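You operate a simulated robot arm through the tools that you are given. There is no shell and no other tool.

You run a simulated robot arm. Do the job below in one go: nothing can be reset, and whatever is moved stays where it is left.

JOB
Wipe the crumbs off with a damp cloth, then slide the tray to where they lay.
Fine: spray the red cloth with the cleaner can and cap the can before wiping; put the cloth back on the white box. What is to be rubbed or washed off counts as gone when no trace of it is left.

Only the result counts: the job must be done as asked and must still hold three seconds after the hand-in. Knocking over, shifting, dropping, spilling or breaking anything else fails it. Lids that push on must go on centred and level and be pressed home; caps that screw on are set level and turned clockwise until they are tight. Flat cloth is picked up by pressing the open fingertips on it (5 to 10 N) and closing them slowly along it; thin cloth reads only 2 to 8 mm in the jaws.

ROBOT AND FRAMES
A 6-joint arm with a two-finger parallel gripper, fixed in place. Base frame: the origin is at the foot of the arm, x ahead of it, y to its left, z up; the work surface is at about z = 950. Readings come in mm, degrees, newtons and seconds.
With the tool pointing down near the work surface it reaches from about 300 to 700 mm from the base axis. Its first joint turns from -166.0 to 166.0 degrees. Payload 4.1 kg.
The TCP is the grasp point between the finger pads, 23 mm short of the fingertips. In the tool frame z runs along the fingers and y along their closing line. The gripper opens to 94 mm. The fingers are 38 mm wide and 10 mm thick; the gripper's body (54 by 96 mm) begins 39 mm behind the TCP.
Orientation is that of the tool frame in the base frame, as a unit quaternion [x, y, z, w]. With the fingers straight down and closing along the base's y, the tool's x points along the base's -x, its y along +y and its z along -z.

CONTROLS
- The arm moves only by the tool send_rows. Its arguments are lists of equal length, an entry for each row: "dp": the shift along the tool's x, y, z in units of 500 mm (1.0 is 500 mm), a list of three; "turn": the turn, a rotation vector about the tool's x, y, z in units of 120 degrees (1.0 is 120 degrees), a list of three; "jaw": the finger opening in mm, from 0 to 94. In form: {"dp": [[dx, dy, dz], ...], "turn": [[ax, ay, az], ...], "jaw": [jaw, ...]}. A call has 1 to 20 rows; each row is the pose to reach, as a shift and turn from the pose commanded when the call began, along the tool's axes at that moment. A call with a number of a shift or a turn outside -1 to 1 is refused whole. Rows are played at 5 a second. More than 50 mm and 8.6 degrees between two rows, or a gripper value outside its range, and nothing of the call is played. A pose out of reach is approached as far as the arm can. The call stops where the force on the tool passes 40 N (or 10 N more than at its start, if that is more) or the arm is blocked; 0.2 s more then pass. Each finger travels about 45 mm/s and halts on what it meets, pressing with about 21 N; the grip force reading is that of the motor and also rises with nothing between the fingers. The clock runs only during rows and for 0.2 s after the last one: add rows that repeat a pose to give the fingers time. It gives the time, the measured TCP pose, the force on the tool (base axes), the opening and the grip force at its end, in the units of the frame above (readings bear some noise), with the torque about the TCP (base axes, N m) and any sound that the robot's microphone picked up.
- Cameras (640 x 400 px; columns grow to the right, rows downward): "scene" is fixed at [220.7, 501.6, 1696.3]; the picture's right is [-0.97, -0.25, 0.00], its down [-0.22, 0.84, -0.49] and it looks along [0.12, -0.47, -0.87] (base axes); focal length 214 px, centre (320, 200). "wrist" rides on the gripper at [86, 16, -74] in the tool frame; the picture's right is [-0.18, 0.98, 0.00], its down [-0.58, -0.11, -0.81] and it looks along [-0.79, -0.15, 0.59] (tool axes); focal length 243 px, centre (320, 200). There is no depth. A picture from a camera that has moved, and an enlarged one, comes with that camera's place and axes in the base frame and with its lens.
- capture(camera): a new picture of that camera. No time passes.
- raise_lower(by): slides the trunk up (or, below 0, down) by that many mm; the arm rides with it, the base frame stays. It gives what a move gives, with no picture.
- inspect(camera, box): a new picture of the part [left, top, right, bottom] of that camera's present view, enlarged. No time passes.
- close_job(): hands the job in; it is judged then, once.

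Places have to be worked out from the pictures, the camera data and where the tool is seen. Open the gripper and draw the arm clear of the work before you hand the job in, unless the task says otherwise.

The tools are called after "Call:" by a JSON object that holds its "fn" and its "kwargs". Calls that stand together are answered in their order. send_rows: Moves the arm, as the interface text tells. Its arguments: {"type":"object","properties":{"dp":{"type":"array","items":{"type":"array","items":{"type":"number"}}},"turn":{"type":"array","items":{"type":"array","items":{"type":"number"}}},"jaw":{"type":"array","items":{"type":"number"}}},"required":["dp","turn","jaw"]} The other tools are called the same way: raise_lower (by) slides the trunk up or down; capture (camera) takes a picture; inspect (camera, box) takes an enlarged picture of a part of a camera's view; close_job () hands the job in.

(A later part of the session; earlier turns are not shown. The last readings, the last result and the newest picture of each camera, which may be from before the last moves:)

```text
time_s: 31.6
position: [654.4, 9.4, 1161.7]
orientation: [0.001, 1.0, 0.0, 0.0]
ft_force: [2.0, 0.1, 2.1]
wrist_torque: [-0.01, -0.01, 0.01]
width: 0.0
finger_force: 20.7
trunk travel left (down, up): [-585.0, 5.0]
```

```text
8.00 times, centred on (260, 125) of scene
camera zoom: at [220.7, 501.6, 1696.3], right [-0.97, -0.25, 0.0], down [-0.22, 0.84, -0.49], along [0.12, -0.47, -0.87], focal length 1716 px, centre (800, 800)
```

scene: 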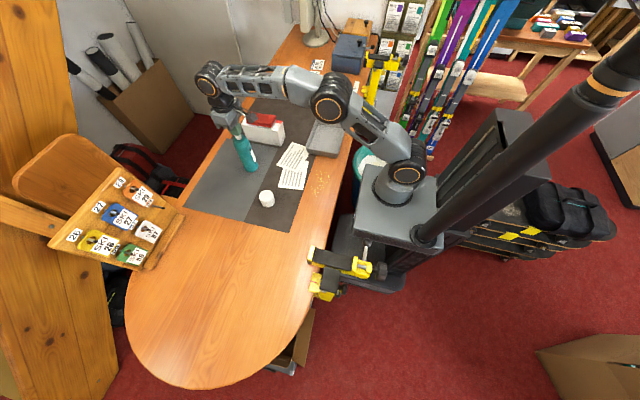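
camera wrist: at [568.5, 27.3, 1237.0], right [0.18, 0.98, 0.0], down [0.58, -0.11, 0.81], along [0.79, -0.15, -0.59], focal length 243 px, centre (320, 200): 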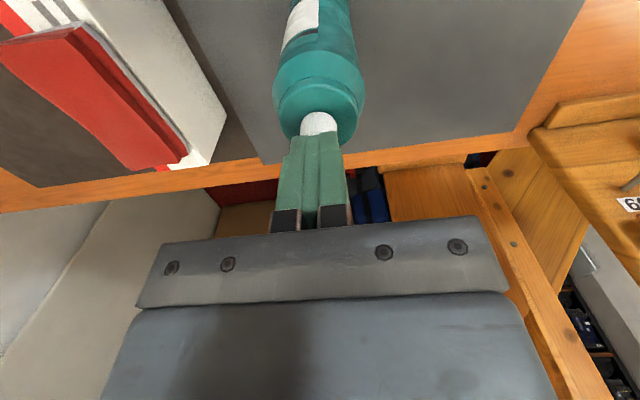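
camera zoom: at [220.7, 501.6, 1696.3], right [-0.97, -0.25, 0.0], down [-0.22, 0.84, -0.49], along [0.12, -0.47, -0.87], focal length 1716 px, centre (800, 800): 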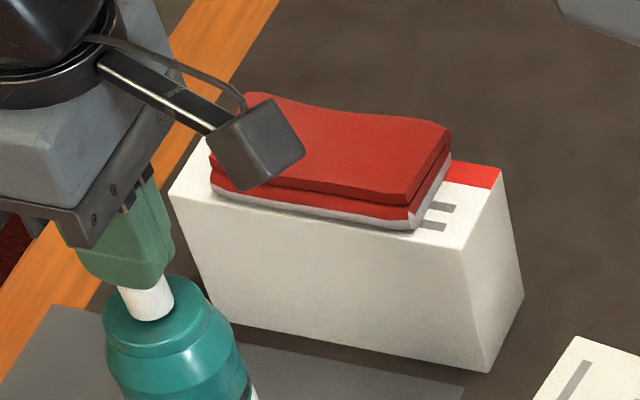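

The cloth carries the cleaner and holding longer changes nothing. I lift off the nozzle and go back to the cap at (520, 152) with the jaws open.

Call:
{"fn": "send_rows", "kwargs": {"dp": [[0, 0, -0.03], [0, 0, -0.08], [0.0538, 0.0564, -0.08], [0.1076, 0.1128, -0.08], [0.1614, 0.1692, -0.08], [0.2152, 0.2256, -0.08], [0.269, 0.282, -0.08], [0.269, 0.282, 0.01], [0.269, 0.282, 0.1], [0.269, 0.282, 0.18], [0.269, 0.282, 0.24], [0.269, 0.282, 0.24]], "turn": [[0, 0, 0], [0, 0, 0], [0, 0, 0], [0, 0, 0], [0, 0, 0], [0, 0, 0], [0, 0, 0], [0, 0, 0], [0, 0, 0], [0, 0, 0], [0, 0, 0], [0, 0, 0]], "jaw": [0, 0, 10, 25, 40, 55, 70, 85, 90, 90, 90, 90]}}

Call:
{"fn": "capture", "kwargs": {"camera": "wrist"}}

Call:
{"fn": "inspect", "kwargs": {"camera": "scene", "box": [210, 90, 330, 220]}}

```text
time_s: 34.2
position: [519.0, 151.4, 1041.8]
orientation: [0.0, 1.0, 0.0, 0.0]
ft_force: [0.2, -0.2, 0.4]
wrist_torque: [0.04, -0.02, 0.01]
width: 89.9
finger_force: 0.0
trunk travel left (down, up): [-585.0, 5.0]
```

```text
taken
camera wrist: at [433.8, 169.0, 1115.5], right [0.18, 0.98, 0.0], down [0.58, -0.11, 0.81], along [0.79, -0.15, -0.59], focal length 243 px, centre (320, 200)
```

wrist: 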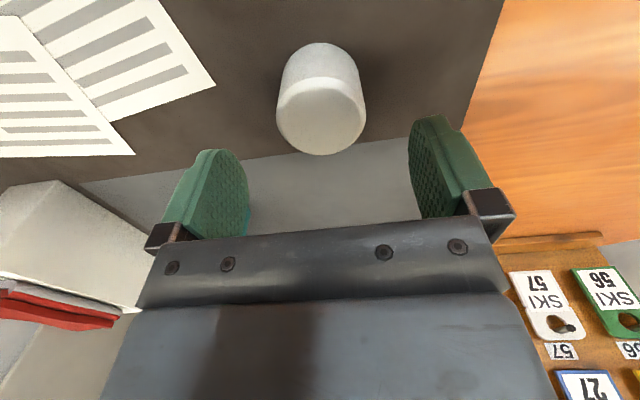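

```text
3.08 times, centred on (270, 155) of scene
camera zoom: at [220.7, 501.6, 1696.3], right [-0.97, -0.25, 0.0], down [-0.22, 0.84, -0.49], along [0.12, -0.47, -0.87], focal length 660 px, centre (474, 338)
```

zoom: 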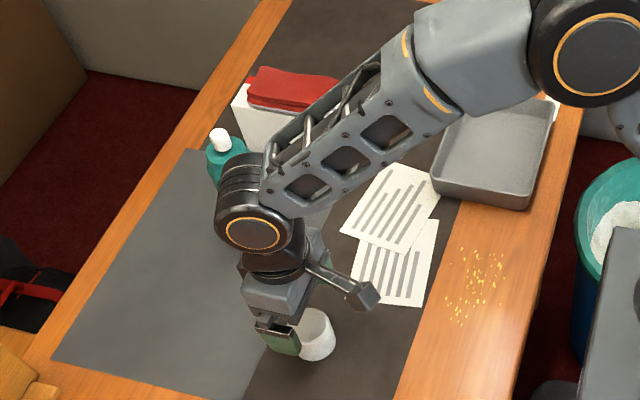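

The can is still upright and the cap lies centred under the open jaws. I descend to about 1 mm above the mat and grip it at the same height as before.

Call:
{"fn": "send_rows", "kwargs": {"dp": [[0, 0, 0.04], [0, 0, 0.08], [0, 0, 0.115], [0, 0, 0.137], [0, 0, 0.137], [0, 0, 0.137], [0, 0, 0.137], [0, 0, 0.137], [0, 0, 0.137], [0, 0, 0.137], [0, 0, 0.137]], "turn": [[0, 0, 0], [0, 0, 0], [0, 0, 0], [0, 0, 0], [0, 0, 0], [0, 0, 0], [0, 0, 0], [0, 0, 0], [0, 0, 0], [0, 0, 0], [0, 0, 0]], "jaw": [90, 90, 90, 90, 80, 70, 62, 56, 50, 45, 45]}}

Call:
{"fn": "inspect", "kwargs": {"camera": "wrist", "box": [200, 80, 440, 240]}}

```text
time_s: 36.6
position: [520.7, 151.4, 973.5]
orientation: [0.001, 1.0, -0.001, -0.001]
ft_force: [1.0, 0.3, -0.1]
wrist_torque: [-0.02, 0.0, 0.03]
width: 52.0
finger_force: 20.7
trunk travel left (down, up): [-585.0, 5.0]
```

```text
2.50 times, centred on (320, 160) of wrist
camera zoom: at [433.9, 168.4, 1047.1], right [0.18, 0.98, 0.0], down [0.58, -0.11, 0.81], along [0.79, -0.15, -0.59], focal length 606 px, centre (320, 300)
```

zoom: 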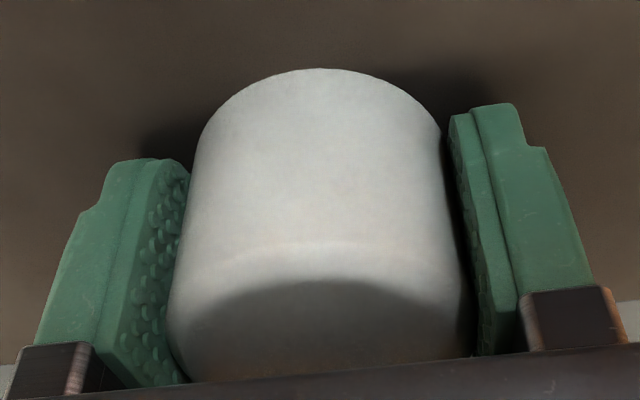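

The cap is gripped at 52.0 mm, the same as before. I lift it straight up and carry it back over the can by the reverse of the earlier move.

Call:
{"fn": "send_rows", "kwargs": {"dp": [[0, 0, -0.03], [0, 0, -0.1], [0, 0, -0.18], [0, 0, -0.26], [0, 0, -0.34], [0, 0, -0.42], [0, 0, -0.456], [-0.0532, -0.0562, -0.456], [-0.1063, -0.1124, -0.456], [-0.1595, -0.1686, -0.456], [-0.2126, -0.2248, -0.456], [-0.2658, -0.281, -0.456], [-0.2658, -0.281, -0.456], [-0.2658, -0.281, -0.456]], "turn": [[0, 0, 0], [0, 0, 0], [0, 0, 0], [0, 0, 0], [0, 0, 0], [0, 0, 0], [0, 0, 0], [0, 0, 0], [0, 0, 0], [0, 0, 0], [0, 0, 0], [0, 0, 0], [0, 0, 0], [0, 0, 0]], "jaw": [45, 45, 45, 45, 45, 45, 45, 45, 45, 45, 45, 45, 45, 45]}}

Call:
{"fn": "inspect", "kwargs": {"camera": "wrist", "box": [220, 40, 420, 240]}}

Call:
{"fn": "inspect", "kwargs": {"camera": "scene", "box": [210, 100, 290, 160]}}

```text
time_s: 39.6
position: [651.4, 9.8, 1200.6]
orientation: [0.0, 1.0, 0.0, 0.0]
ft_force: [0.3, 0.6, 0.0]
wrist_torque: [0.0, 0.02, 0.02]
width: 52.2
finger_force: 21.1
trunk travel left (down, up): [-585.0, 5.0]
```

```text
2.00 times, centred on (320, 140) of wrist
camera zoom: at [566.6, 27.4, 1274.7], right [0.18, 0.98, 0.0], down [0.58, -0.11, 0.81], along [0.79, -0.15, -0.59], focal length 485 px, centre (320, 320)
```

zoom: 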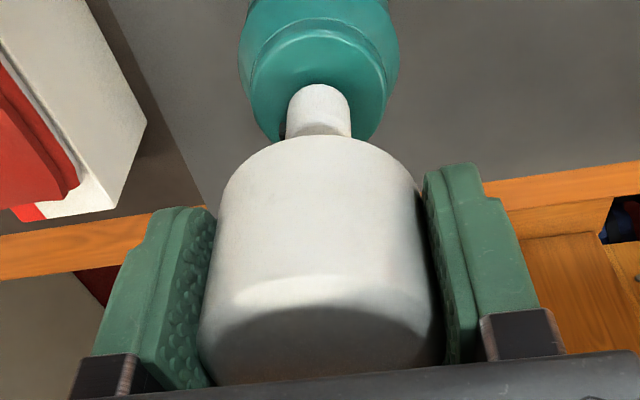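

```text
6.67 times, centred on (250, 130) of scene
camera zoom: at [220.7, 501.6, 1696.3], right [-0.97, -0.25, 0.0], down [-0.22, 0.84, -0.49], along [0.12, -0.47, -0.87], focal length 1430 px, centre (787, 667)
```

zoom: 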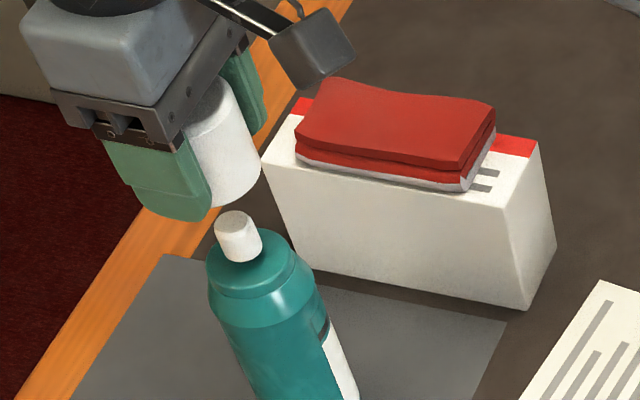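

The cap hangs level and centred above the nozzle, matching the earlier view. I lower it over the nozzle.

Call:
{"fn": "send_rows", "kwargs": {"dp": [[0, 0, 0.02], [0, 0, 0.04], [0, 0, 0.06], [0, 0, 0.08], [0, 0, 0.1], [0, 0, 0.12], [0, 0, 0.12]], "turn": [[0, 0, 0], [0, 0, 0], [0, 0, 0], [0, 0, 0], [0, 0, 0], [0, 0, 0], [0, 0, 0]], "jaw": [45, 45, 45, 45, 45, 45, 45]}}

Call:
{"fn": "inspect", "kwargs": {"camera": "wrist", "box": [220, 40, 420, 240]}}

Call:
{"fn": "inspect", "kwargs": {"camera": "scene", "box": [210, 100, 290, 160]}}

```text
time_s: 41.2
position: [654.1, 11.6, 1141.5]
orientation: [0.0, 1.0, 0.001, 0.0]
ft_force: [0.6, -0.9, -0.3]
wrist_torque: [0.05, 0.01, -0.02]
width: 52.2
finger_force: 20.8
trunk travel left (down, up): [-585.0, 5.0]
```

```text
2.00 times, centred on (320, 140) of wrist
camera zoom: at [566.8, 28.2, 1215.2], right [0.18, 0.98, 0.0], down [0.58, -0.11, 0.81], along [0.79, -0.15, -0.59], focal length 485 px, centre (320, 320)
```

zoom: 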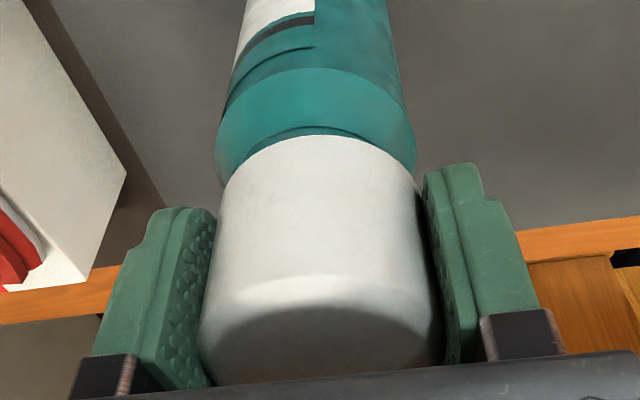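

```text
6.67 times, centred on (250, 130) of scene
camera zoom: at [220.7, 501.6, 1696.3], right [-0.97, -0.25, 0.0], down [-0.22, 0.84, -0.49], along [0.12, -0.47, -0.87], focal length 1430 px, centre (787, 667)
```

zoom: 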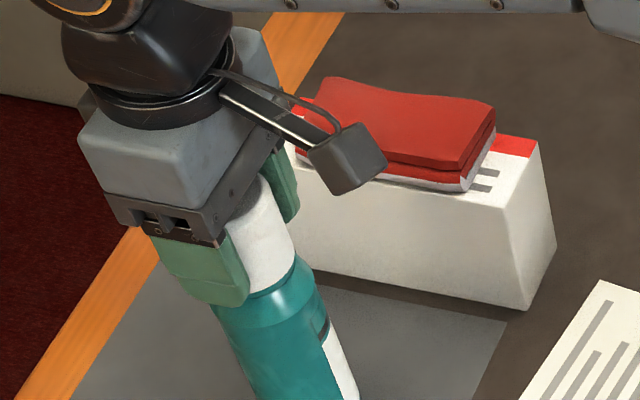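

The cap is over the nozzle with no side load. I now press it down slowly in 1 mm steps toward its old seat at z ≈ 1130.

Call:
{"fn": "send_rows", "kwargs": {"dp": [[0, 0, 0.004], [0, 0, 0.008], [0, 0, 0.012], [0, 0, 0.016], [0, 0, 0.019], [0, 0, 0.021], [0, 0, 0.023], [0, 0, 0.023]], "turn": [[0, 0, 0], [0, 0, 0], [0, 0, 0], [0, 0, 0], [0, 0, 0], [0, 0, 0], [0, 0, 0], [0, 0, 0]], "jaw": [45, 45, 45, 45, 45, 45, 45, 45]}}

```text
time_s: 43.0
position: [652.7, 10.2, 1133.9]
orientation: [0.0, 1.0, 0.0, 0.004]
ft_force: [4.1, -2.0, 23.5]
wrist_torque: [-0.12, -0.05, -0.01]
width: 52.1
finger_force: 21.1
trunk travel left (down, up): [-585.0, 5.0]
heard: snap
```

A snap was heard with 23.5 N at z ≈ 1134. I check that the cap sits level before releasing.

Call:
{"fn": "inspect", "kwargs": {"camera": "wrist", "box": [220, 40, 420, 240]}}

Call:
{"fn": "inspect", "kwargs": {"camera": "scene", "box": [210, 110, 280, 180]}}

```text
2.00 times, centred on (320, 140) of wrist
camera zoom: at [565.7, 27.6, 1206.4], right [0.18, 0.98, 0.0], down [0.58, -0.11, 0.81], along [0.8, -0.15, -0.59], focal length 485 px, centre (320, 320)
```

zoom: 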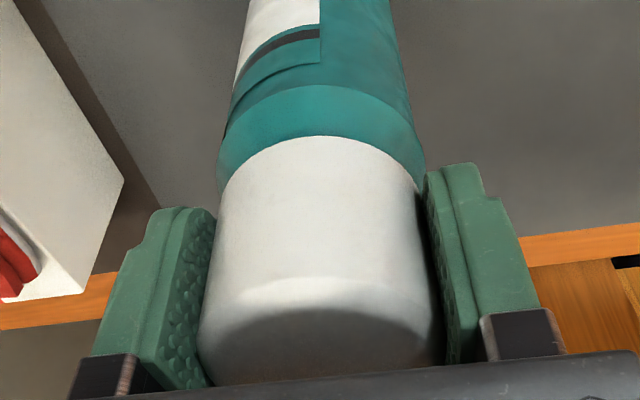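

```text
5.71 times, centred on (245, 145) of scene
camera zoom: at [220.7, 501.6, 1696.3], right [-0.97, -0.25, 0.0], down [-0.22, 0.84, -0.49], along [0.12, -0.47, -0.87], focal length 1226 px, centre (749, 514)
```

zoom: 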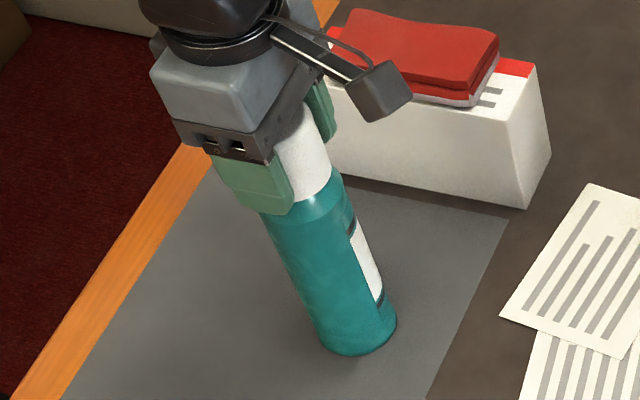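

The cap sits level on the shoulder. I relieve the downward push and open the jaws.

Call:
{"fn": "send_rows", "kwargs": {"dp": [[0, 0, -0.003], [0, 0, -0.005], [0, 0, -0.005], [0, 0, -0.005], [0, 0, -0.005], [0, 0, -0.005], [0, 0, -0.005], [0, 0, -0.005]], "turn": [[0, 0, 0], [0, 0, 0], [0, 0, 0], [0, 0, 0], [0, 0, 0], [0, 0, 0], [0, 0, 0], [0, 0, 0]], "jaw": [45, 45, 52, 56, 64, 74, 84, 90]}}

Call:
{"fn": "inspect", "kwargs": {"camera": "wrist", "box": [200, 40, 440, 240]}}

```text
time_s: 44.8
position: [653.9, 12.0, 1133.6]
orientation: [0.0, 1.0, -0.001, 0.0]
ft_force: [-0.8, -0.6, 0.0]
wrist_torque: [0.02, -0.04, 0.01]
width: 90.2
finger_force: 0.0
trunk travel left (down, up): [-585.0, 5.0]
```

```text
2.00 times, centred on (320, 140) of wrist
camera zoom: at [566.9, 28.4, 1206.5], right [0.18, 0.98, 0.0], down [0.58, -0.11, 0.81], along [0.79, -0.15, -0.59], focal length 485 px, centre (320, 320)
```

zoom: 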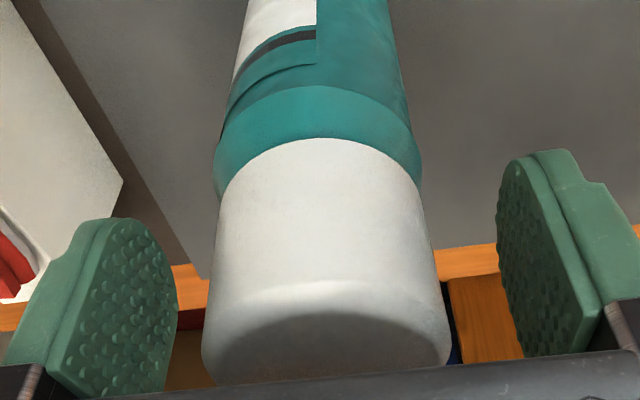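

The jaws are clear. I raise to the same pose as before uncapping so I can compare the cap with the first picture.

Call:
{"fn": "send_rows", "kwargs": {"dp": [[0, 0, -0.02], [0, 0, -0.06], [0, 0, -0.1], [-0.003, 0, -0.134], [-0.003, 0, -0.134]], "turn": [[0, 0, 0], [0, 0, 0], [0, 0, 0], [0, 0, 0], [0, 0, 0]], "jaw": [94, 94, 94, 94, 94]}}

Call:
{"fn": "capture", "kwargs": {"camera": "wrist"}}

Call:
{"fn": "inspect", "kwargs": {"camera": "scene", "box": [210, 80, 310, 180]}}

```text
time_s: 46.0
position: [653.9, 13.2, 1200.3]
orientation: [0.0, 1.0, 0.0, 0.001]
ft_force: [0.4, -0.2, -0.6]
wrist_torque: [-0.03, 0.0, 0.01]
width: 93.9
finger_force: 0.0
trunk travel left (down, up): [-585.0, 5.0]
```

```text
taken
camera wrist: at [568.5, 28.7, 1273.2], right [0.18, 0.98, 0.0], down [0.58, -0.11, 0.81], along [0.79, -0.15, -0.59], focal length 243 px, centre (320, 200)
```

wrist: 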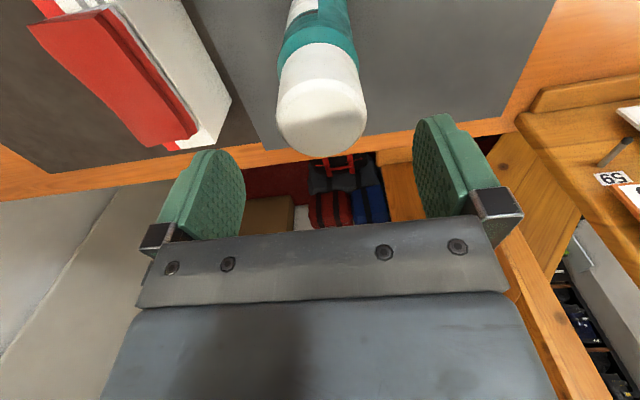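

```text
4.00 times, centred on (260, 130) of scene
camera zoom: at [220.7, 501.6, 1696.3], right [-0.97, -0.25, 0.0], down [-0.22, 0.84, -0.49], along [0.12, -0.47, -0.87], focal length 858 px, centre (560, 480)
```

zoom: 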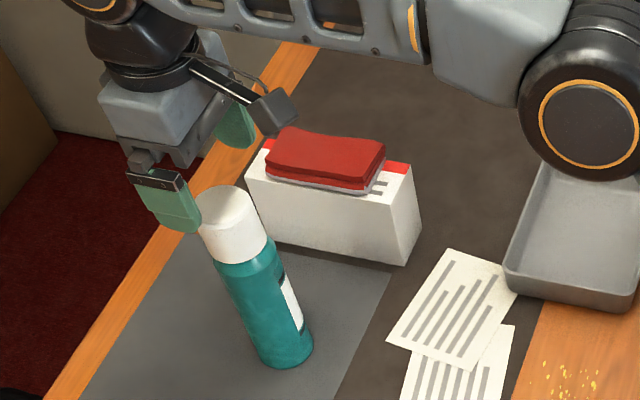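

The cap looks seated but may be a few pixels off compared with before. I zoom in to check its centring and level.

Call:
{"fn": "inspect", "kwargs": {"camera": "wrist", "box": [260, 0, 380, 170]}}

Call:
{"fn": "inspect", "kwargs": {"camera": "scene", "box": [220, 115, 270, 180]}}

```text
2.35 times, centred on (320, 85) of wrist
camera zoom: at [568.5, 28.7, 1273.2], right [0.18, 0.98, 0.0], down [0.58, -0.11, 0.81], along [0.79, -0.15, -0.59], focal length 571 px, centre (320, 471)
```

zoom: 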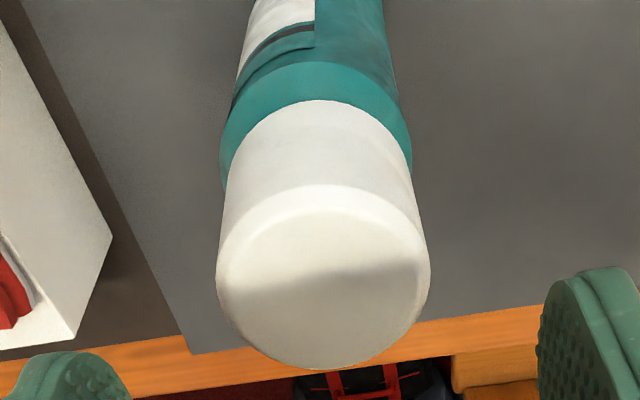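

```text
6.15 times, centred on (245, 148) of scene
camera zoom: at [220.7, 501.6, 1696.3], right [-0.97, -0.25, 0.0], down [-0.22, 0.84, -0.49], along [0.12, -0.47, -0.87], focal length 1320 px, centre (782, 523)
```

zoom: 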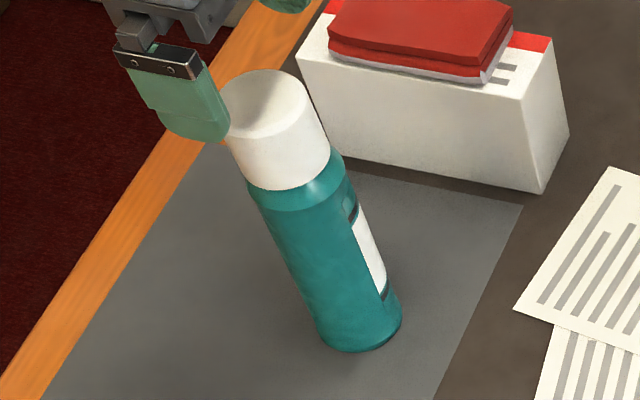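

The cap's top seems shifted slightly toward +y relative to the can's axis, which may be a small tilt. I enlarge further to measure it.

Call:
{"fn": "inspect", "kwargs": {"camera": "wrist", "box": [270, 30, 374, 95]}}

Call:
{"fn": "inspect", "kwargs": {"camera": "wrist", "box": [264, 60, 380, 165]}}

Call:
{"fn": "inspect", "kwargs": {"camera": "scene", "box": [228, 122, 258, 152]}}

```text
6.15 times, centred on (322, 62) of wrist
camera zoom: at [568.5, 28.7, 1273.2], right [0.18, 0.98, 0.0], down [0.58, -0.11, 0.81], along [0.79, -0.15, -0.59], focal length 1493 px, centre (308, 1046)
```

zoom: 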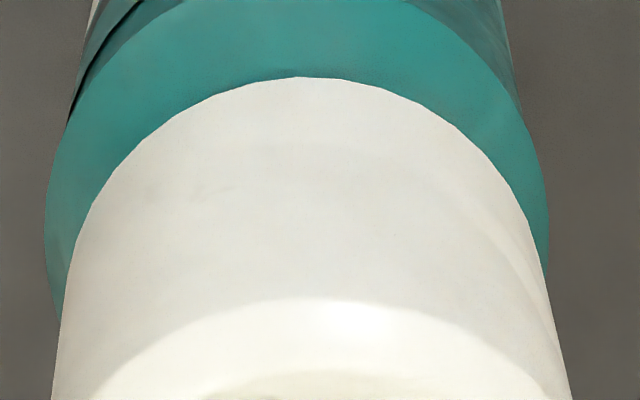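

```text
3.81 times, centred on (322, 112) of wrist
camera zoom: at [568.5, 28.7, 1273.2], right [0.18, 0.98, 0.0], down [0.58, -0.11, 0.81], along [0.79, -0.15, -0.59], focal length 924 px, centre (312, 533)
```

zoom: 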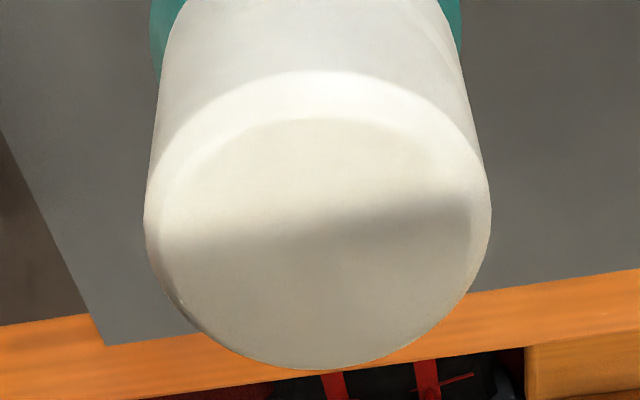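

```text
13.33 times, centred on (243, 137) of scene
camera zoom: at [220.7, 501.6, 1696.3], right [-0.97, -0.25, 0.0], down [-0.22, 0.84, -0.49], along [0.12, -0.47, -0.87], focal length 2860 px, centre (1347, 1040)
```

zoom: 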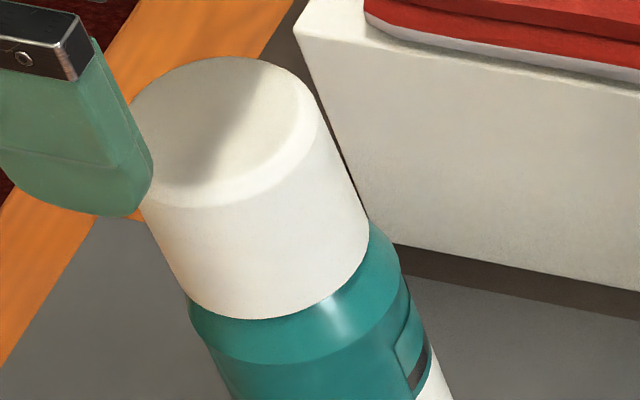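

The cap top looks about 2 mm toward +y, roughly a 1.5° lean, although it did snap. I close the fingers and press the flat fingertips squarely on the cap's centre to seat and level it.

Call:
{"fn": "send_rows", "kwargs": {"dp": [[0, 0, 0], [0, 0, 0], [0, 0, 0], [0, 0, 0], [0, 0, 0], [0, 0, 0.01], [0, 0, 0.03], [0, 0, 0.044], [0, 0, 0.044]], "turn": [[0, 0, 0], [0, 0, 0], [0, 0, 0], [0, 0, 0], [0, 0, 0], [0, 0, 0], [0, 0, 0], [0, 0, 0], [0, 0, 0]], "jaw": [76, 58, 40, 22, 4, 0, 0, 0, 0]}}

Call:
{"fn": "inspect", "kwargs": {"camera": "wrist", "box": [240, 40, 400, 220]}}

```text
time_s: 48.0
position: [654.0, 11.2, 1178.6]
orientation: [0.001, 1.0, 0.0, 0.0]
ft_force: [0.2, 0.8, 6.9]
wrist_torque: [-0.03, 0.12, 0.01]
width: 0.2
finger_force: 21.0
trunk travel left (down, up): [-585.0, 5.0]
```

```text
2.22 times, centred on (320, 130) of wrist
camera zoom: at [568.0, 28.4, 1252.2], right [0.18, 0.98, 0.0], down [0.58, -0.11, 0.81], along [0.79, -0.15, -0.59], focal length 539 px, centre (320, 356)
```

zoom: 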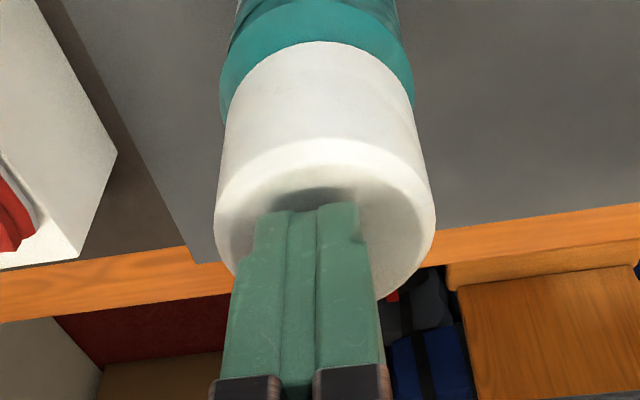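

Contact comes at fingertip height ≈ 1155.6, some 4 mm higher than I expected for a seated cap. It may not be fully home, so I keep pressing in small steps.

Call:
{"fn": "send_rows", "kwargs": {"dp": [[0, 0, 0.002], [0, 0, 0.004], [0, 0, 0.006], [0, 0, 0.006]], "turn": [[0, 0, 0], [0, 0, 0], [0, 0, 0], [0, 0, 0]], "jaw": [0, 0, 0, 0]}}

```text
time_s: 49.0
position: [653.1, 11.4, 1178.5]
orientation: [0.0, 1.0, 0.0, 0.004]
ft_force: [2.3, 0.3, 34.3]
wrist_torque: [-0.01, 0.38, 0.01]
width: 0.3
finger_force: 21.3
trunk travel left (down, up): [-585.0, 5.0]
```

The fingertips meet a hard stop: 34 N with no travel. The earlier grip heights (1134 against 1130, less a 3.5 mm slip when I set the cap down) also fit a fully seated cap. I lift off and re-check the level.

Call:
{"fn": "send_rows", "kwargs": {"dp": [[0, 0, -0.006], [0, 0, -0.02], [0, 0, -0.05], [0, 0, -0.08], [0, 0, -0.08], [0, 0, -0.08]], "turn": [[0, 0, 0], [0, 0, 0], [0, 0, 0], [0, 0, 0], [0, 0, 0], [0, 0, 0]], "jaw": [0, 0, 0, 30, 60, 90]}}

Call:
{"fn": "inspect", "kwargs": {"camera": "wrist", "box": [260, 0, 380, 160]}}

Call:
{"fn": "inspect", "kwargs": {"camera": "wrist", "box": [270, 20, 374, 85]}}

Call:
{"fn": "inspect", "kwargs": {"camera": "scene", "box": [228, 122, 258, 152]}}

```text
time_s: 50.4
position: [655.3, 10.9, 1214.2]
orientation: [0.0, 1.0, 0.001, 0.0]
ft_force: [0.1, -0.2, -0.3]
wrist_torque: [-0.01, 0.01, -0.01]
width: 66.6
finger_force: 0.0
trunk travel left (down, up): [-585.0, 5.0]
```

```text
2.50 times, centred on (320, 80) of wrist
camera zoom: at [568.1, 28.2, 1288.2], right [0.18, 0.98, 0.0], down [0.58, -0.11, 0.81], along [0.79, -0.15, -0.59], focal length 606 px, centre (320, 500)
```

zoom: 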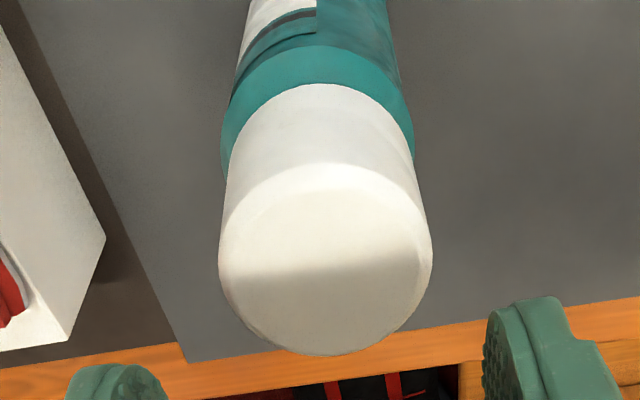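

```text
6.15 times, centred on (322, 52) of wrist
camera zoom: at [568.1, 28.2, 1288.2], right [0.18, 0.98, 0.0], down [0.58, -0.11, 0.81], along [0.79, -0.15, -0.59], focal length 1493 px, centre (308, 1108)
```

zoom: 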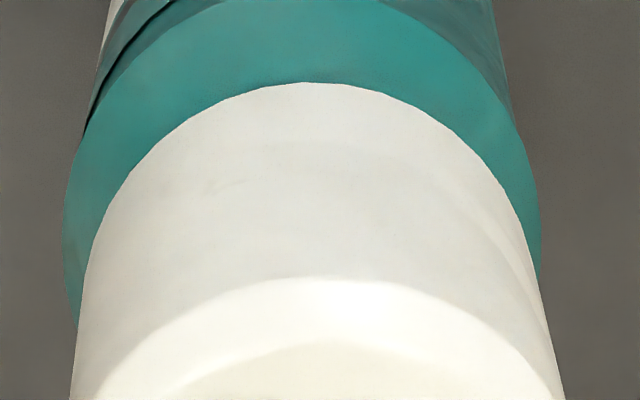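

```text
13.33 times, centred on (243, 137) of scene
camera zoom: at [220.7, 501.6, 1696.3], right [-0.97, -0.25, 0.0], down [-0.22, 0.84, -0.49], along [0.12, -0.47, -0.87], focal length 2860 px, centre (1347, 1040)
```

zoom: 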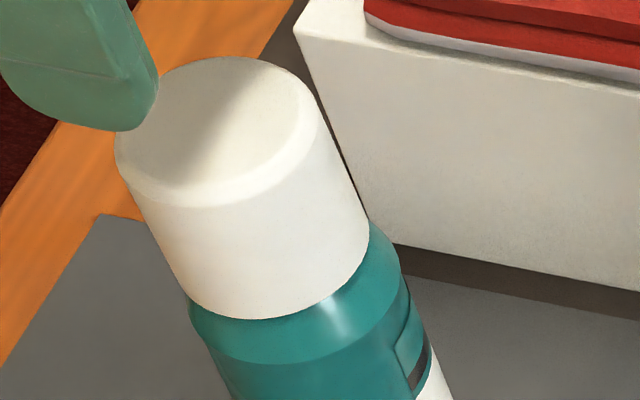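

The cap is seated, and both views show it straight to within about a degree. Next I move to look closely at the cloth on the box.

Call:
{"fn": "send_rows", "kwargs": {"dp": [[0.0356, -0.0672, 0], [0.0712, -0.1344, 0], [0.1068, -0.2016, 0], [0.1424, -0.2688, 0], [0.178, -0.336, 0], [0.178, -0.336, 0.07], [0.178, -0.336, 0.14], [0.178, -0.336, 0.2], [0.178, -0.336, 0.2]], "turn": [[0, 0, 0], [0, 0, 0], [0, 0, 0], [0, 0, 0], [0, 0, 0], [0, 0, 0], [0, 0, 0], [0, 0, 0], [0, 0, 0]], "jaw": [90, 90, 90, 90, 90, 90, 90, 90, 90]}}

Call:
{"fn": "capture", "kwargs": {"camera": "wrist"}}

Call:
{"fn": "inspect", "kwargs": {"camera": "wrist", "box": [200, 60, 420, 220]}}

Call:
{"fn": "inspect", "kwargs": {"camera": "scene", "box": [230, 95, 300, 160]}}

```text
time_s: 52.4
position: [565.6, -156.5, 1115.2]
orientation: [0.0, 1.0, 0.0, 0.0]
ft_force: [0.3, 0.0, 0.8]
wrist_torque: [0.0, -0.01, -0.01]
width: 89.9
finger_force: 0.1
trunk travel left (down, up): [-585.0, 5.0]
```

```text
taken
camera wrist: at [479.3, -140.0, 1188.6], right [0.18, 0.98, 0.0], down [0.58, -0.11, 0.81], along [0.79, -0.15, -0.59], focal length 243 px, centre (320, 200)
```

wrist: 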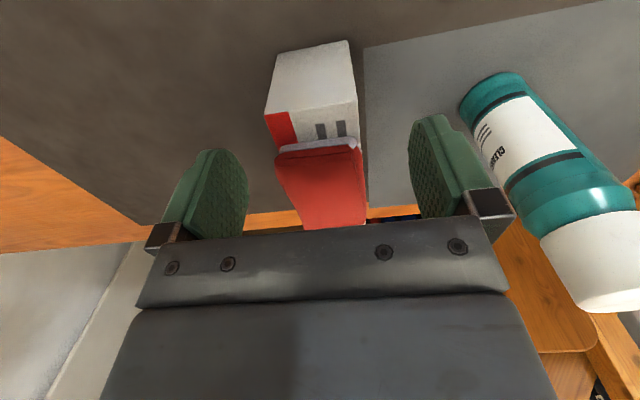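

```text
2.50 times, centred on (310, 140) of wrist
camera zoom: at [479.3, -140.0, 1188.6], right [0.18, 0.98, 0.0], down [0.58, -0.11, 0.81], along [0.79, -0.15, -0.59], focal length 606 px, centre (345, 350)
```

zoom: 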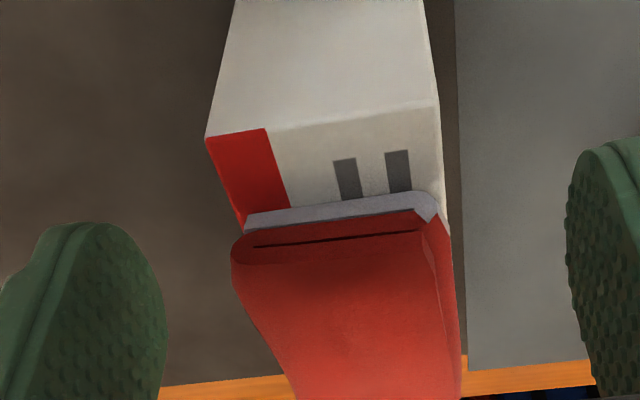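

```text
6.15 times, centred on (265, 128) of scene
camera zoom: at [220.7, 501.6, 1696.3], right [-0.97, -0.25, 0.0], down [-0.22, 0.84, -0.49], along [0.12, -0.47, -0.87], focal length 1320 px, centre (658, 646)
```

zoom: 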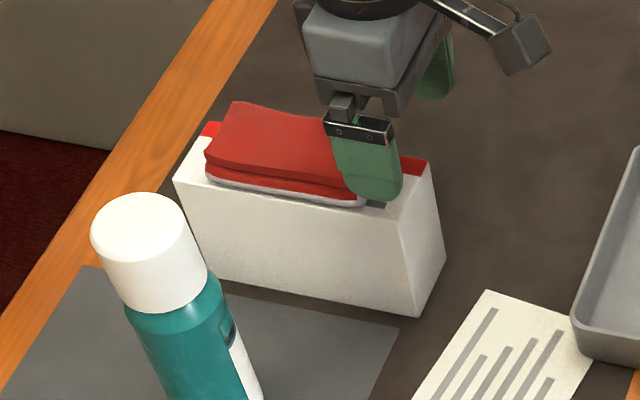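

The cloth pad measures about 115 × 54 mm and 20 mm thick, spanning x 601–716 and y -196…-142, with its top near z = 1063 on the box top at ≈ 1042. I move the open jaws above its centre.

Call:
{"fn": "send_rows", "kwargs": {"dp": [[-0.046, -0.006, 0.002], [-0.092, -0.012, 0.004], [-0.138, -0.018, 0.006], [-0.1848, -0.025, 0.008], [-0.1848, -0.025, 0.008]], "turn": [[0, 0, 0], [0, 0, 0], [0, 0, 0], [0, 0, 0], [0, 0, 0]], "jaw": [92, 92, 92, 92, 92]}}

Call:
{"fn": "capture", "kwargs": {"camera": "wrist"}}

Call:
{"fn": "inspect", "kwargs": {"camera": "scene", "box": [220, 85, 300, 160]}}

```text
time_s: 53.6
position: [657.3, -169.0, 1110.9]
orientation: [0.0, 1.0, 0.0, 0.0]
ft_force: [-0.6, 0.6, 0.6]
wrist_torque: [0.0, 0.02, 0.03]
width: 92.3
finger_force: 0.1
trunk travel left (down, up): [-585.0, 5.0]
```

```text
taken
camera wrist: at [571.4, -152.4, 1184.3], right [0.18, 0.98, 0.0], down [0.58, -0.11, 0.81], along [0.79, -0.15, -0.59], focal length 243 px, centre (320, 200)
```

wrist: 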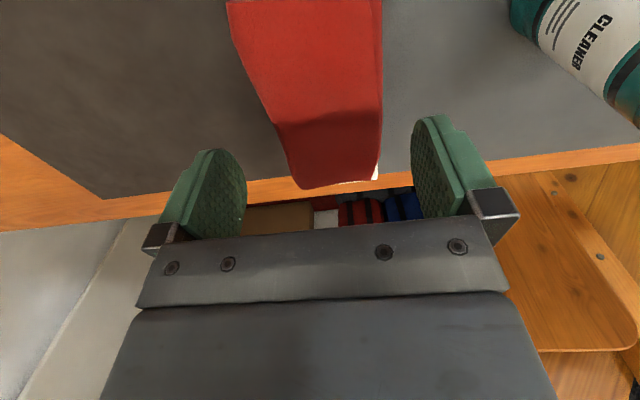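

```text
5.33 times, centred on (260, 122) of scene
camera zoom: at [220.7, 501.6, 1696.3], right [-0.97, -0.25, 0.0], down [-0.22, 0.84, -0.49], along [0.12, -0.47, -0.87], focal length 1144 px, centre (640, 613)
```

zoom: 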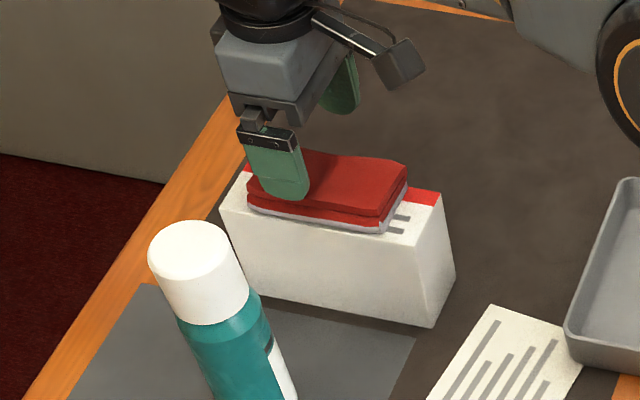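

The jaws straddle the pad. To get the exact height of the box top before gripping, I touch the bare strip of box in front of the cloth lightly with closed fingertips.

Call:
{"fn": "send_rows", "kwargs": {"dp": [[0.04, 0.002, 0], [0.08, 0.004, 0], [0.12, 0.006, 0], [0.159, 0.008, 0], [0.159, 0.008, 0], [0.159, 0.008, 0.03], [0.159, 0.008, 0.06], [0.159, 0.008, 0.06]], "turn": [[0, 0, 0], [0, 0, 0], [0, 0, 0], [0, 0, 0], [0, 0, 0], [0, 0, 0], [0, 0, 0], [0, 0, 0]], "jaw": [75, 57, 39, 21, 3, 0, 0, 0]}}

Call:
{"fn": "capture", "kwargs": {"camera": "wrist"}}

Call:
{"fn": "inspect", "kwargs": {"camera": "scene", "box": [230, 95, 300, 160]}}

```text
time_s: 55.4
position: [579.1, -163.9, 1080.8]
orientation: [0.0, 1.0, 0.0, 0.0]
ft_force: [-0.9, -0.1, -0.1]
wrist_torque: [-0.01, -0.02, 0.02]
width: 0.1
finger_force: 20.8
trunk travel left (down, up): [-585.0, 5.0]
```

```text
taken
camera wrist: at [492.1, -148.1, 1154.4], right [0.18, 0.98, 0.0], down [0.58, -0.11, 0.81], along [0.79, -0.15, -0.59], focal length 243 px, centre (320, 200)
```

wrist: 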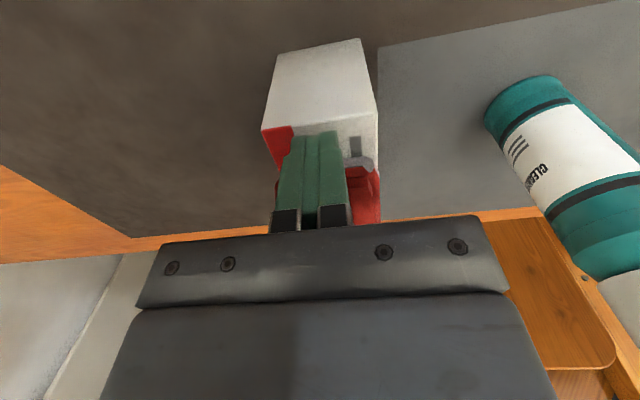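

```text
6.15 times, centred on (265, 128) of scene
camera zoom: at [220.7, 501.6, 1696.3], right [-0.97, -0.25, 0.0], down [-0.22, 0.84, -0.49], along [0.12, -0.47, -0.87], focal length 1320 px, centre (658, 646)
```

zoom: 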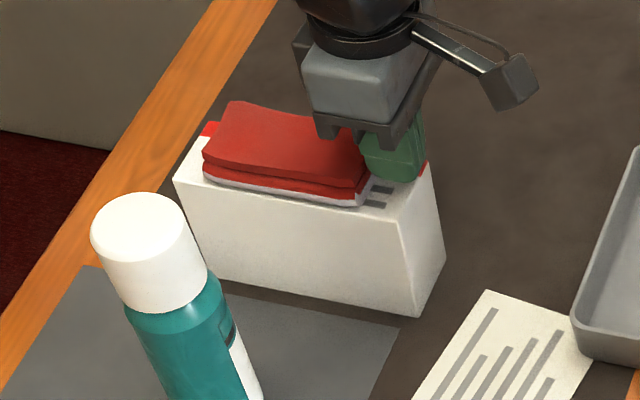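

The fingertips are over the bare box strip with the cloth just beyond. I lower in small steps until I feel the box.

Call:
{"fn": "send_rows", "kwargs": {"dp": [[0, 0, 0.006], [0, 0, 0.012], [0, 0, 0.016], [0, 0, 0.018], [0, 0, 0.018]], "turn": [[0, 0, 0], [0, 0, 0], [0, 0, 0], [0, 0, 0], [0, 0, 0]], "jaw": [0, 0, 0, 0, 0]}}

```text
time_s: 56.6
position: [577.1, -164.4, 1072.3]
orientation: [0.0, 1.0, 0.0, 0.0]
ft_force: [-0.1, -0.2, 0.3]
wrist_torque: [-0.01, -0.01, -0.02]
width: 0.2
finger_force: 21.6
trunk travel left (down, up): [-585.0, 5.0]
```

No contact yet with the tips at about 1049. I continue in 1 mm steps.

Call:
{"fn": "send_rows", "kwargs": {"dp": [[0, 0, 0.002], [0, 0, 0.004], [0, 0, 0.004]], "turn": [[0, 0, 0], [0, 0, 0], [0, 0, 0]], "jaw": [0, 0, 0]}}

Call:
{"fn": "send_rows", "kwargs": {"dp": [[0, 0, 0.001], [0, 0, 0.002], [0, 0, 0.002]], "turn": [[0, 0, 0], [0, 0, 0], [0, 0, 0]], "jaw": [0, 0, 0]}}

```text
time_s: 57.4
position: [579.1, -165.2, 1070.7]
orientation: [0.0, 1.0, 0.0, 0.0]
ft_force: [-0.3, -0.6, 0.4]
wrist_torque: [-0.01, 0.0, -0.01]
width: 0.1
finger_force: 21.0
trunk travel left (down, up): [-585.0, 5.0]
```

```text
time_s: 58.2
position: [578.6, -163.3, 1068.2]
orientation: [0.0, 1.0, 0.001, 0.001]
ft_force: [0.3, 0.0, -0.4]
wrist_torque: [-0.02, -0.03, -0.01]
width: 0.0
finger_force: 21.1
trunk travel left (down, up): [-585.0, 5.0]
```

Still nothing with the tips near 1046. I go down 1 mm at a time.

Call:
{"fn": "send_rows", "kwargs": {"dp": [[0, 0, 0.002], [0, 0, 0.002]], "turn": [[0, 0, 0], [0, 0, 0]], "jaw": [0, 0]}}

Call:
{"fn": "send_rows", "kwargs": {"dp": [[0, 0, 0.002], [0, 0, 0.002]], "turn": [[0, 0, 0], [0, 0, 0]], "jaw": [0, 0]}}

```text
time_s: 58.8
position: [578.1, -165.4, 1068.3]
orientation: [0.0, 1.0, 0.001, 0.0]
ft_force: [0.3, 0.2, 1.1]
wrist_torque: [0.0, 0.02, 0.01]
width: 0.0
finger_force: 21.1
trunk travel left (down, up): [-585.0, 5.0]
```

```text
time_s: 59.4
position: [578.8, -164.2, 1069.0]
orientation: [0.0, 1.0, 0.0, 0.0]
ft_force: [-0.2, -0.2, 8.5]
wrist_torque: [-0.03, 0.06, -0.01]
width: 0.1
finger_force: 20.6
trunk travel left (down, up): [-585.0, 5.0]
```

The box top is at tip height ≈ 1045. I rise, return over the pad centre, open the jaws and come down beside it with the tips about 4 mm above the box.

Call:
{"fn": "send_rows", "kwargs": {"dp": [[0, 0, -0.03], [0, 0, -0.088], [-0.04, 0, -0.088], [-0.08, -0.001, -0.088], [-0.12, -0.002, -0.088], [-0.159, -0.003, -0.088], [-0.159, -0.003, -0.088], [-0.159, -0.003, -0.06], [-0.159, -0.003, -0.03], [-0.159, -0.003, -0.012], [-0.159, -0.003, -0.012]], "turn": [[0, 0, 0], [0, 0, 0], [0, 0, 0], [0, 0, 0], [0, 0, 0], [0, 0, 0], [0, 0, 0], [0, 0, 0], [0, 0, 0], [0, 0, 0], [0, 0, 0]], "jaw": [0, 0, 20, 40, 60, 80, 92, 92, 92, 92, 92]}}

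Call:
{"fn": "capture", "kwargs": {"camera": "wrist"}}

Call:
{"fn": "inspect", "kwargs": {"camera": "scene", "box": [225, 90, 295, 155]}}

```text
time_s: 61.8
position: [658.8, -165.4, 1073.1]
orientation: [0.0, 1.0, 0.0, 0.0]
ft_force: [-0.3, 0.4, -0.4]
wrist_torque: [0.01, 0.02, 0.0]
width: 92.2
finger_force: 0.1
trunk travel left (down, up): [-585.0, 5.0]
```

```text
taken
camera wrist: at [572.3, -149.4, 1146.3], right [0.18, 0.98, 0.0], down [0.58, -0.11, 0.81], along [0.79, -0.15, -0.59], focal length 243 px, centre (320, 200)
```

wrist: 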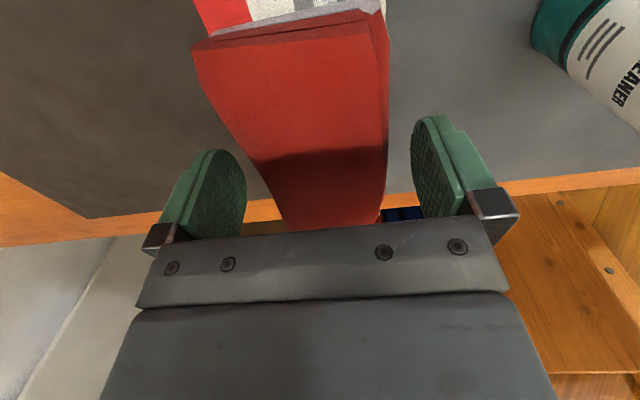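

```text
6.15 times, centred on (260, 122) of scene
camera zoom: at [220.7, 501.6, 1696.3], right [-0.97, -0.25, 0.0], down [-0.22, 0.84, -0.49], along [0.12, -0.47, -0.87], focal length 1320 px, centre (689, 677)
```

zoom: 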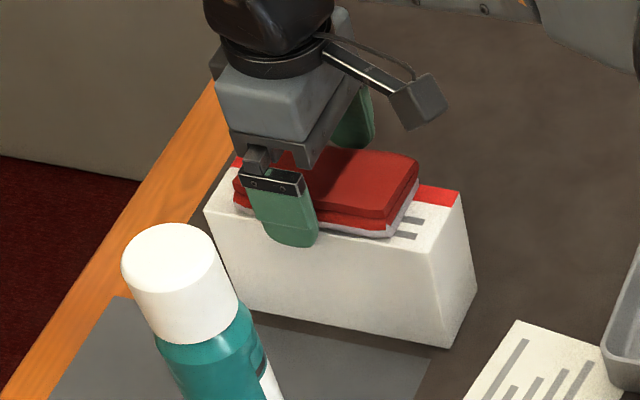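

The pad sits evenly between the fingers. I close slowly onto its sides and watch the width.

Call:
{"fn": "send_rows", "kwargs": {"dp": [[0, 0, 0], [0, 0, 0], [0, 0, 0], [0, 0, 0], [0, 0, 0], [0, 0, 0], [0, 0, 0], [0, 0, 0], [0, 0, 0], [0, 0, 0]], "turn": [[0, 0, 0], [0, 0, 0], [0, 0, 0], [0, 0, 0], [0, 0, 0], [0, 0, 0], [0, 0, 0], [0, 0, 0], [0, 0, 0], [0, 0, 0]], "jaw": [85, 78, 72, 67, 62, 58, 54, 50, 50, 50]}}

Call:
{"fn": "capture", "kwargs": {"camera": "wrist"}}

Call:
{"fn": "inspect", "kwargs": {"camera": "scene", "box": [225, 90, 295, 155]}}

```text
time_s: 64.0
position: [659.0, -165.3, 1072.8]
orientation: [0.0, 1.0, 0.0, 0.0]
ft_force: [-0.5, -0.2, 0.4]
wrist_torque: [-0.01, -0.02, 0.01]
width: 67.1
finger_force: 21.1
trunk travel left (down, up): [-585.0, 5.0]
```

```text
taken
camera wrist: at [572.3, -149.4, 1146.4], right [0.18, 0.98, 0.0], down [0.58, -0.11, 0.81], along [0.79, -0.15, -0.59], focal length 243 px, centre (320, 200)
```

wrist: 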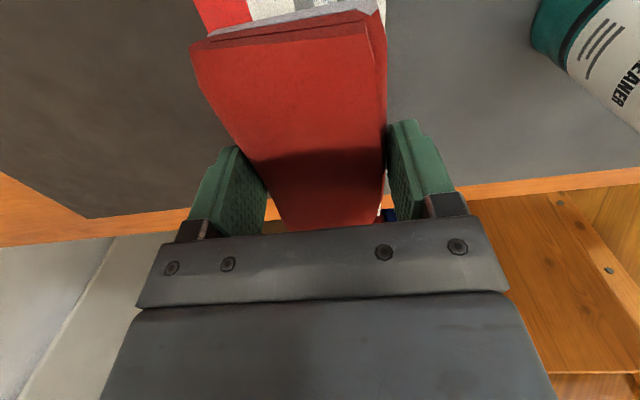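

```text
6.15 times, centred on (260, 122) of scene
camera zoom: at [220.7, 501.6, 1696.3], right [-0.97, -0.25, 0.0], down [-0.22, 0.84, -0.49], along [0.12, -0.47, -0.87], focal length 1320 px, centre (689, 677)
```

zoom: 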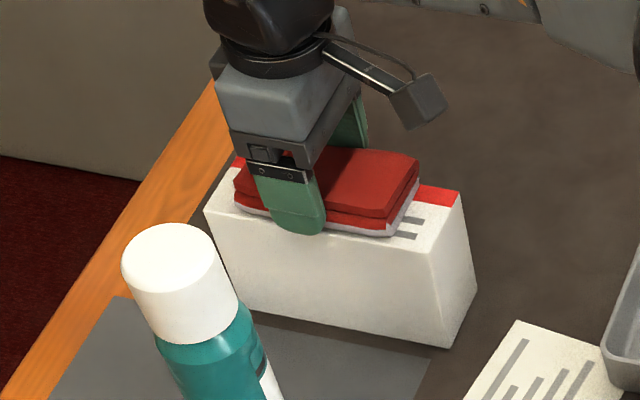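

The jaws stop at 67.1 mm with full grip force, right against the pad's sides. I lift just 4 mm and check whether only the cloth comes up.

Call:
{"fn": "send_rows", "kwargs": {"dp": [[0, 0, -0.002], [0, 0, -0.004], [0, 0, -0.006], [0, 0, -0.008], [0, 0, -0.008]], "turn": [[0, 0, 0], [0, 0, 0], [0, 0, 0], [0, 0, 0], [0, 0, 0]], "jaw": [50, 50, 50, 50, 50]}}

Call:
{"fn": "capture", "kwargs": {"camera": "wrist"}}

Call:
{"fn": "inspect", "kwargs": {"camera": "scene", "box": [225, 90, 295, 155]}}

```text
time_s: 65.2
position: [656.8, -166.1, 1076.1]
orientation: [0.001, 1.0, -0.001, 0.0]
ft_force: [0.0, -0.9, -1.1]
wrist_torque: [0.01, -0.01, -0.01]
width: 67.3
finger_force: 21.3
trunk travel left (down, up): [-585.0, 5.0]
```

```text
taken
camera wrist: at [571.7, -149.9, 1150.1], right [0.18, 0.98, 0.0], down [0.58, -0.11, 0.81], along [0.79, -0.15, -0.59], focal length 243 px, centre (320, 200)
```

wrist: 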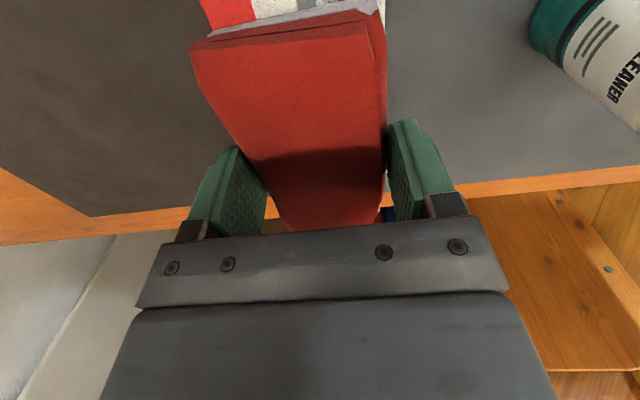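

```text
6.15 times, centred on (260, 122) of scene
camera zoom: at [220.7, 501.6, 1696.3], right [-0.97, -0.25, 0.0], down [-0.22, 0.84, -0.49], along [0.12, -0.47, -0.87], focal length 1320 px, centre (689, 677)
```

zoom: 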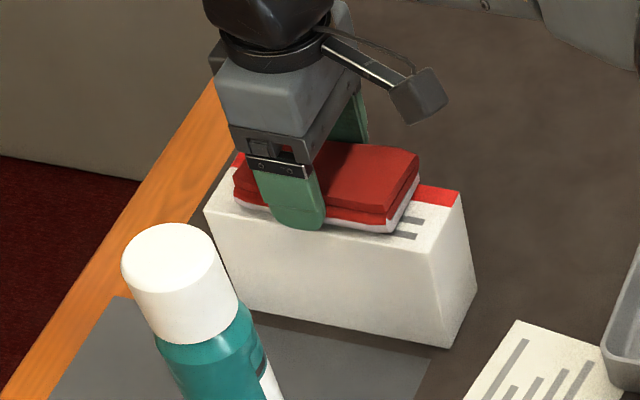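

The pad came up with the gripper (about 1 N) while the box stayed put. I lift it higher and carry it over toward the crumbs.

Call:
{"fn": "send_rows", "kwargs": {"dp": [[0, 0, -0.03], [0, 0, -0.08], [0, 0, -0.12], [0.0644, 0.0372, -0.12], [0.1288, 0.0744, -0.12], [0.1932, 0.1116, -0.12], [0.2576, 0.1488, -0.12], [0.322, 0.186, -0.12], [0.3864, 0.2232, -0.12], [0.4508, 0.2604, -0.12], [0.5152, 0.2976, -0.12], [0.5796, 0.3348, -0.12], [0.644, 0.372, -0.12], [0.644, 0.372, -0.12]], "turn": [[0, 0, 0], [0, 0, 0], [0, 0, 0], [0, 0, 0], [0, 0, 0], [0, 0, 0], [0, 0, 0], [0, 0, 0], [0, 0, 0], [0, 0, 0], [0, 0, 0], [0, 0, 0], [0, 0, 0], [0, 0, 0]], "jaw": [50, 50, 50, 50, 50, 50, 50, 50, 50, 50, 50, 50, 50, 50]}}

Call:
{"fn": "capture", "kwargs": {"camera": "wrist"}}

Call:
{"fn": "inspect", "kwargs": {"camera": "scene", "box": [230, 90, 400, 230]}}

```text
time_s: 68.2
position: [336.5, 20.6, 1136.3]
orientation: [0.0, 1.0, 0.0, 0.0]
ft_force: [-0.2, -0.1, -0.2]
wrist_torque: [-0.03, 0.0, 0.01]
width: 67.3
finger_force: 20.7
trunk travel left (down, up): [-585.0, 5.0]
```

```text
taken
camera wrist: at [250.1, 36.6, 1209.9], right [0.18, 0.98, 0.0], down [0.58, -0.11, 0.81], along [0.79, -0.15, -0.59], focal length 243 px, centre (320, 200)
```

wrist: 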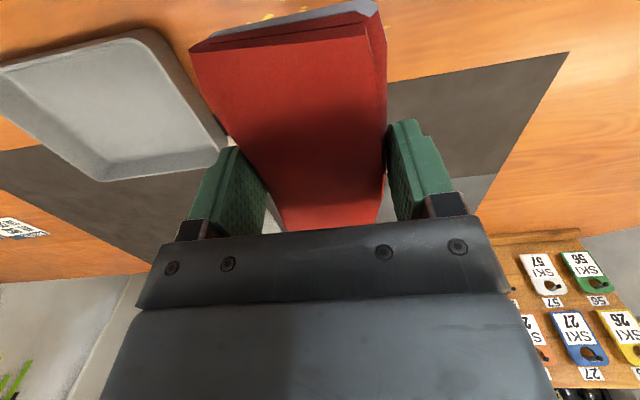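

```text
2.86 times, centred on (315, 160) of scene
camera zoom: at [220.7, 501.6, 1696.3], right [-0.97, -0.25, 0.0], down [-0.22, 0.84, -0.49], along [0.12, -0.47, -0.87], focal length 613 px, centre (334, 314)
```

zoom: 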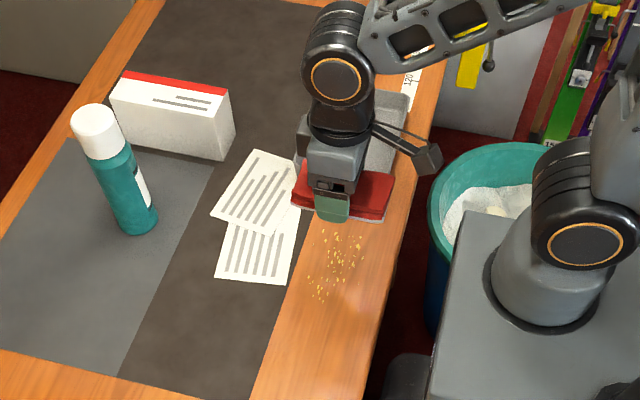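

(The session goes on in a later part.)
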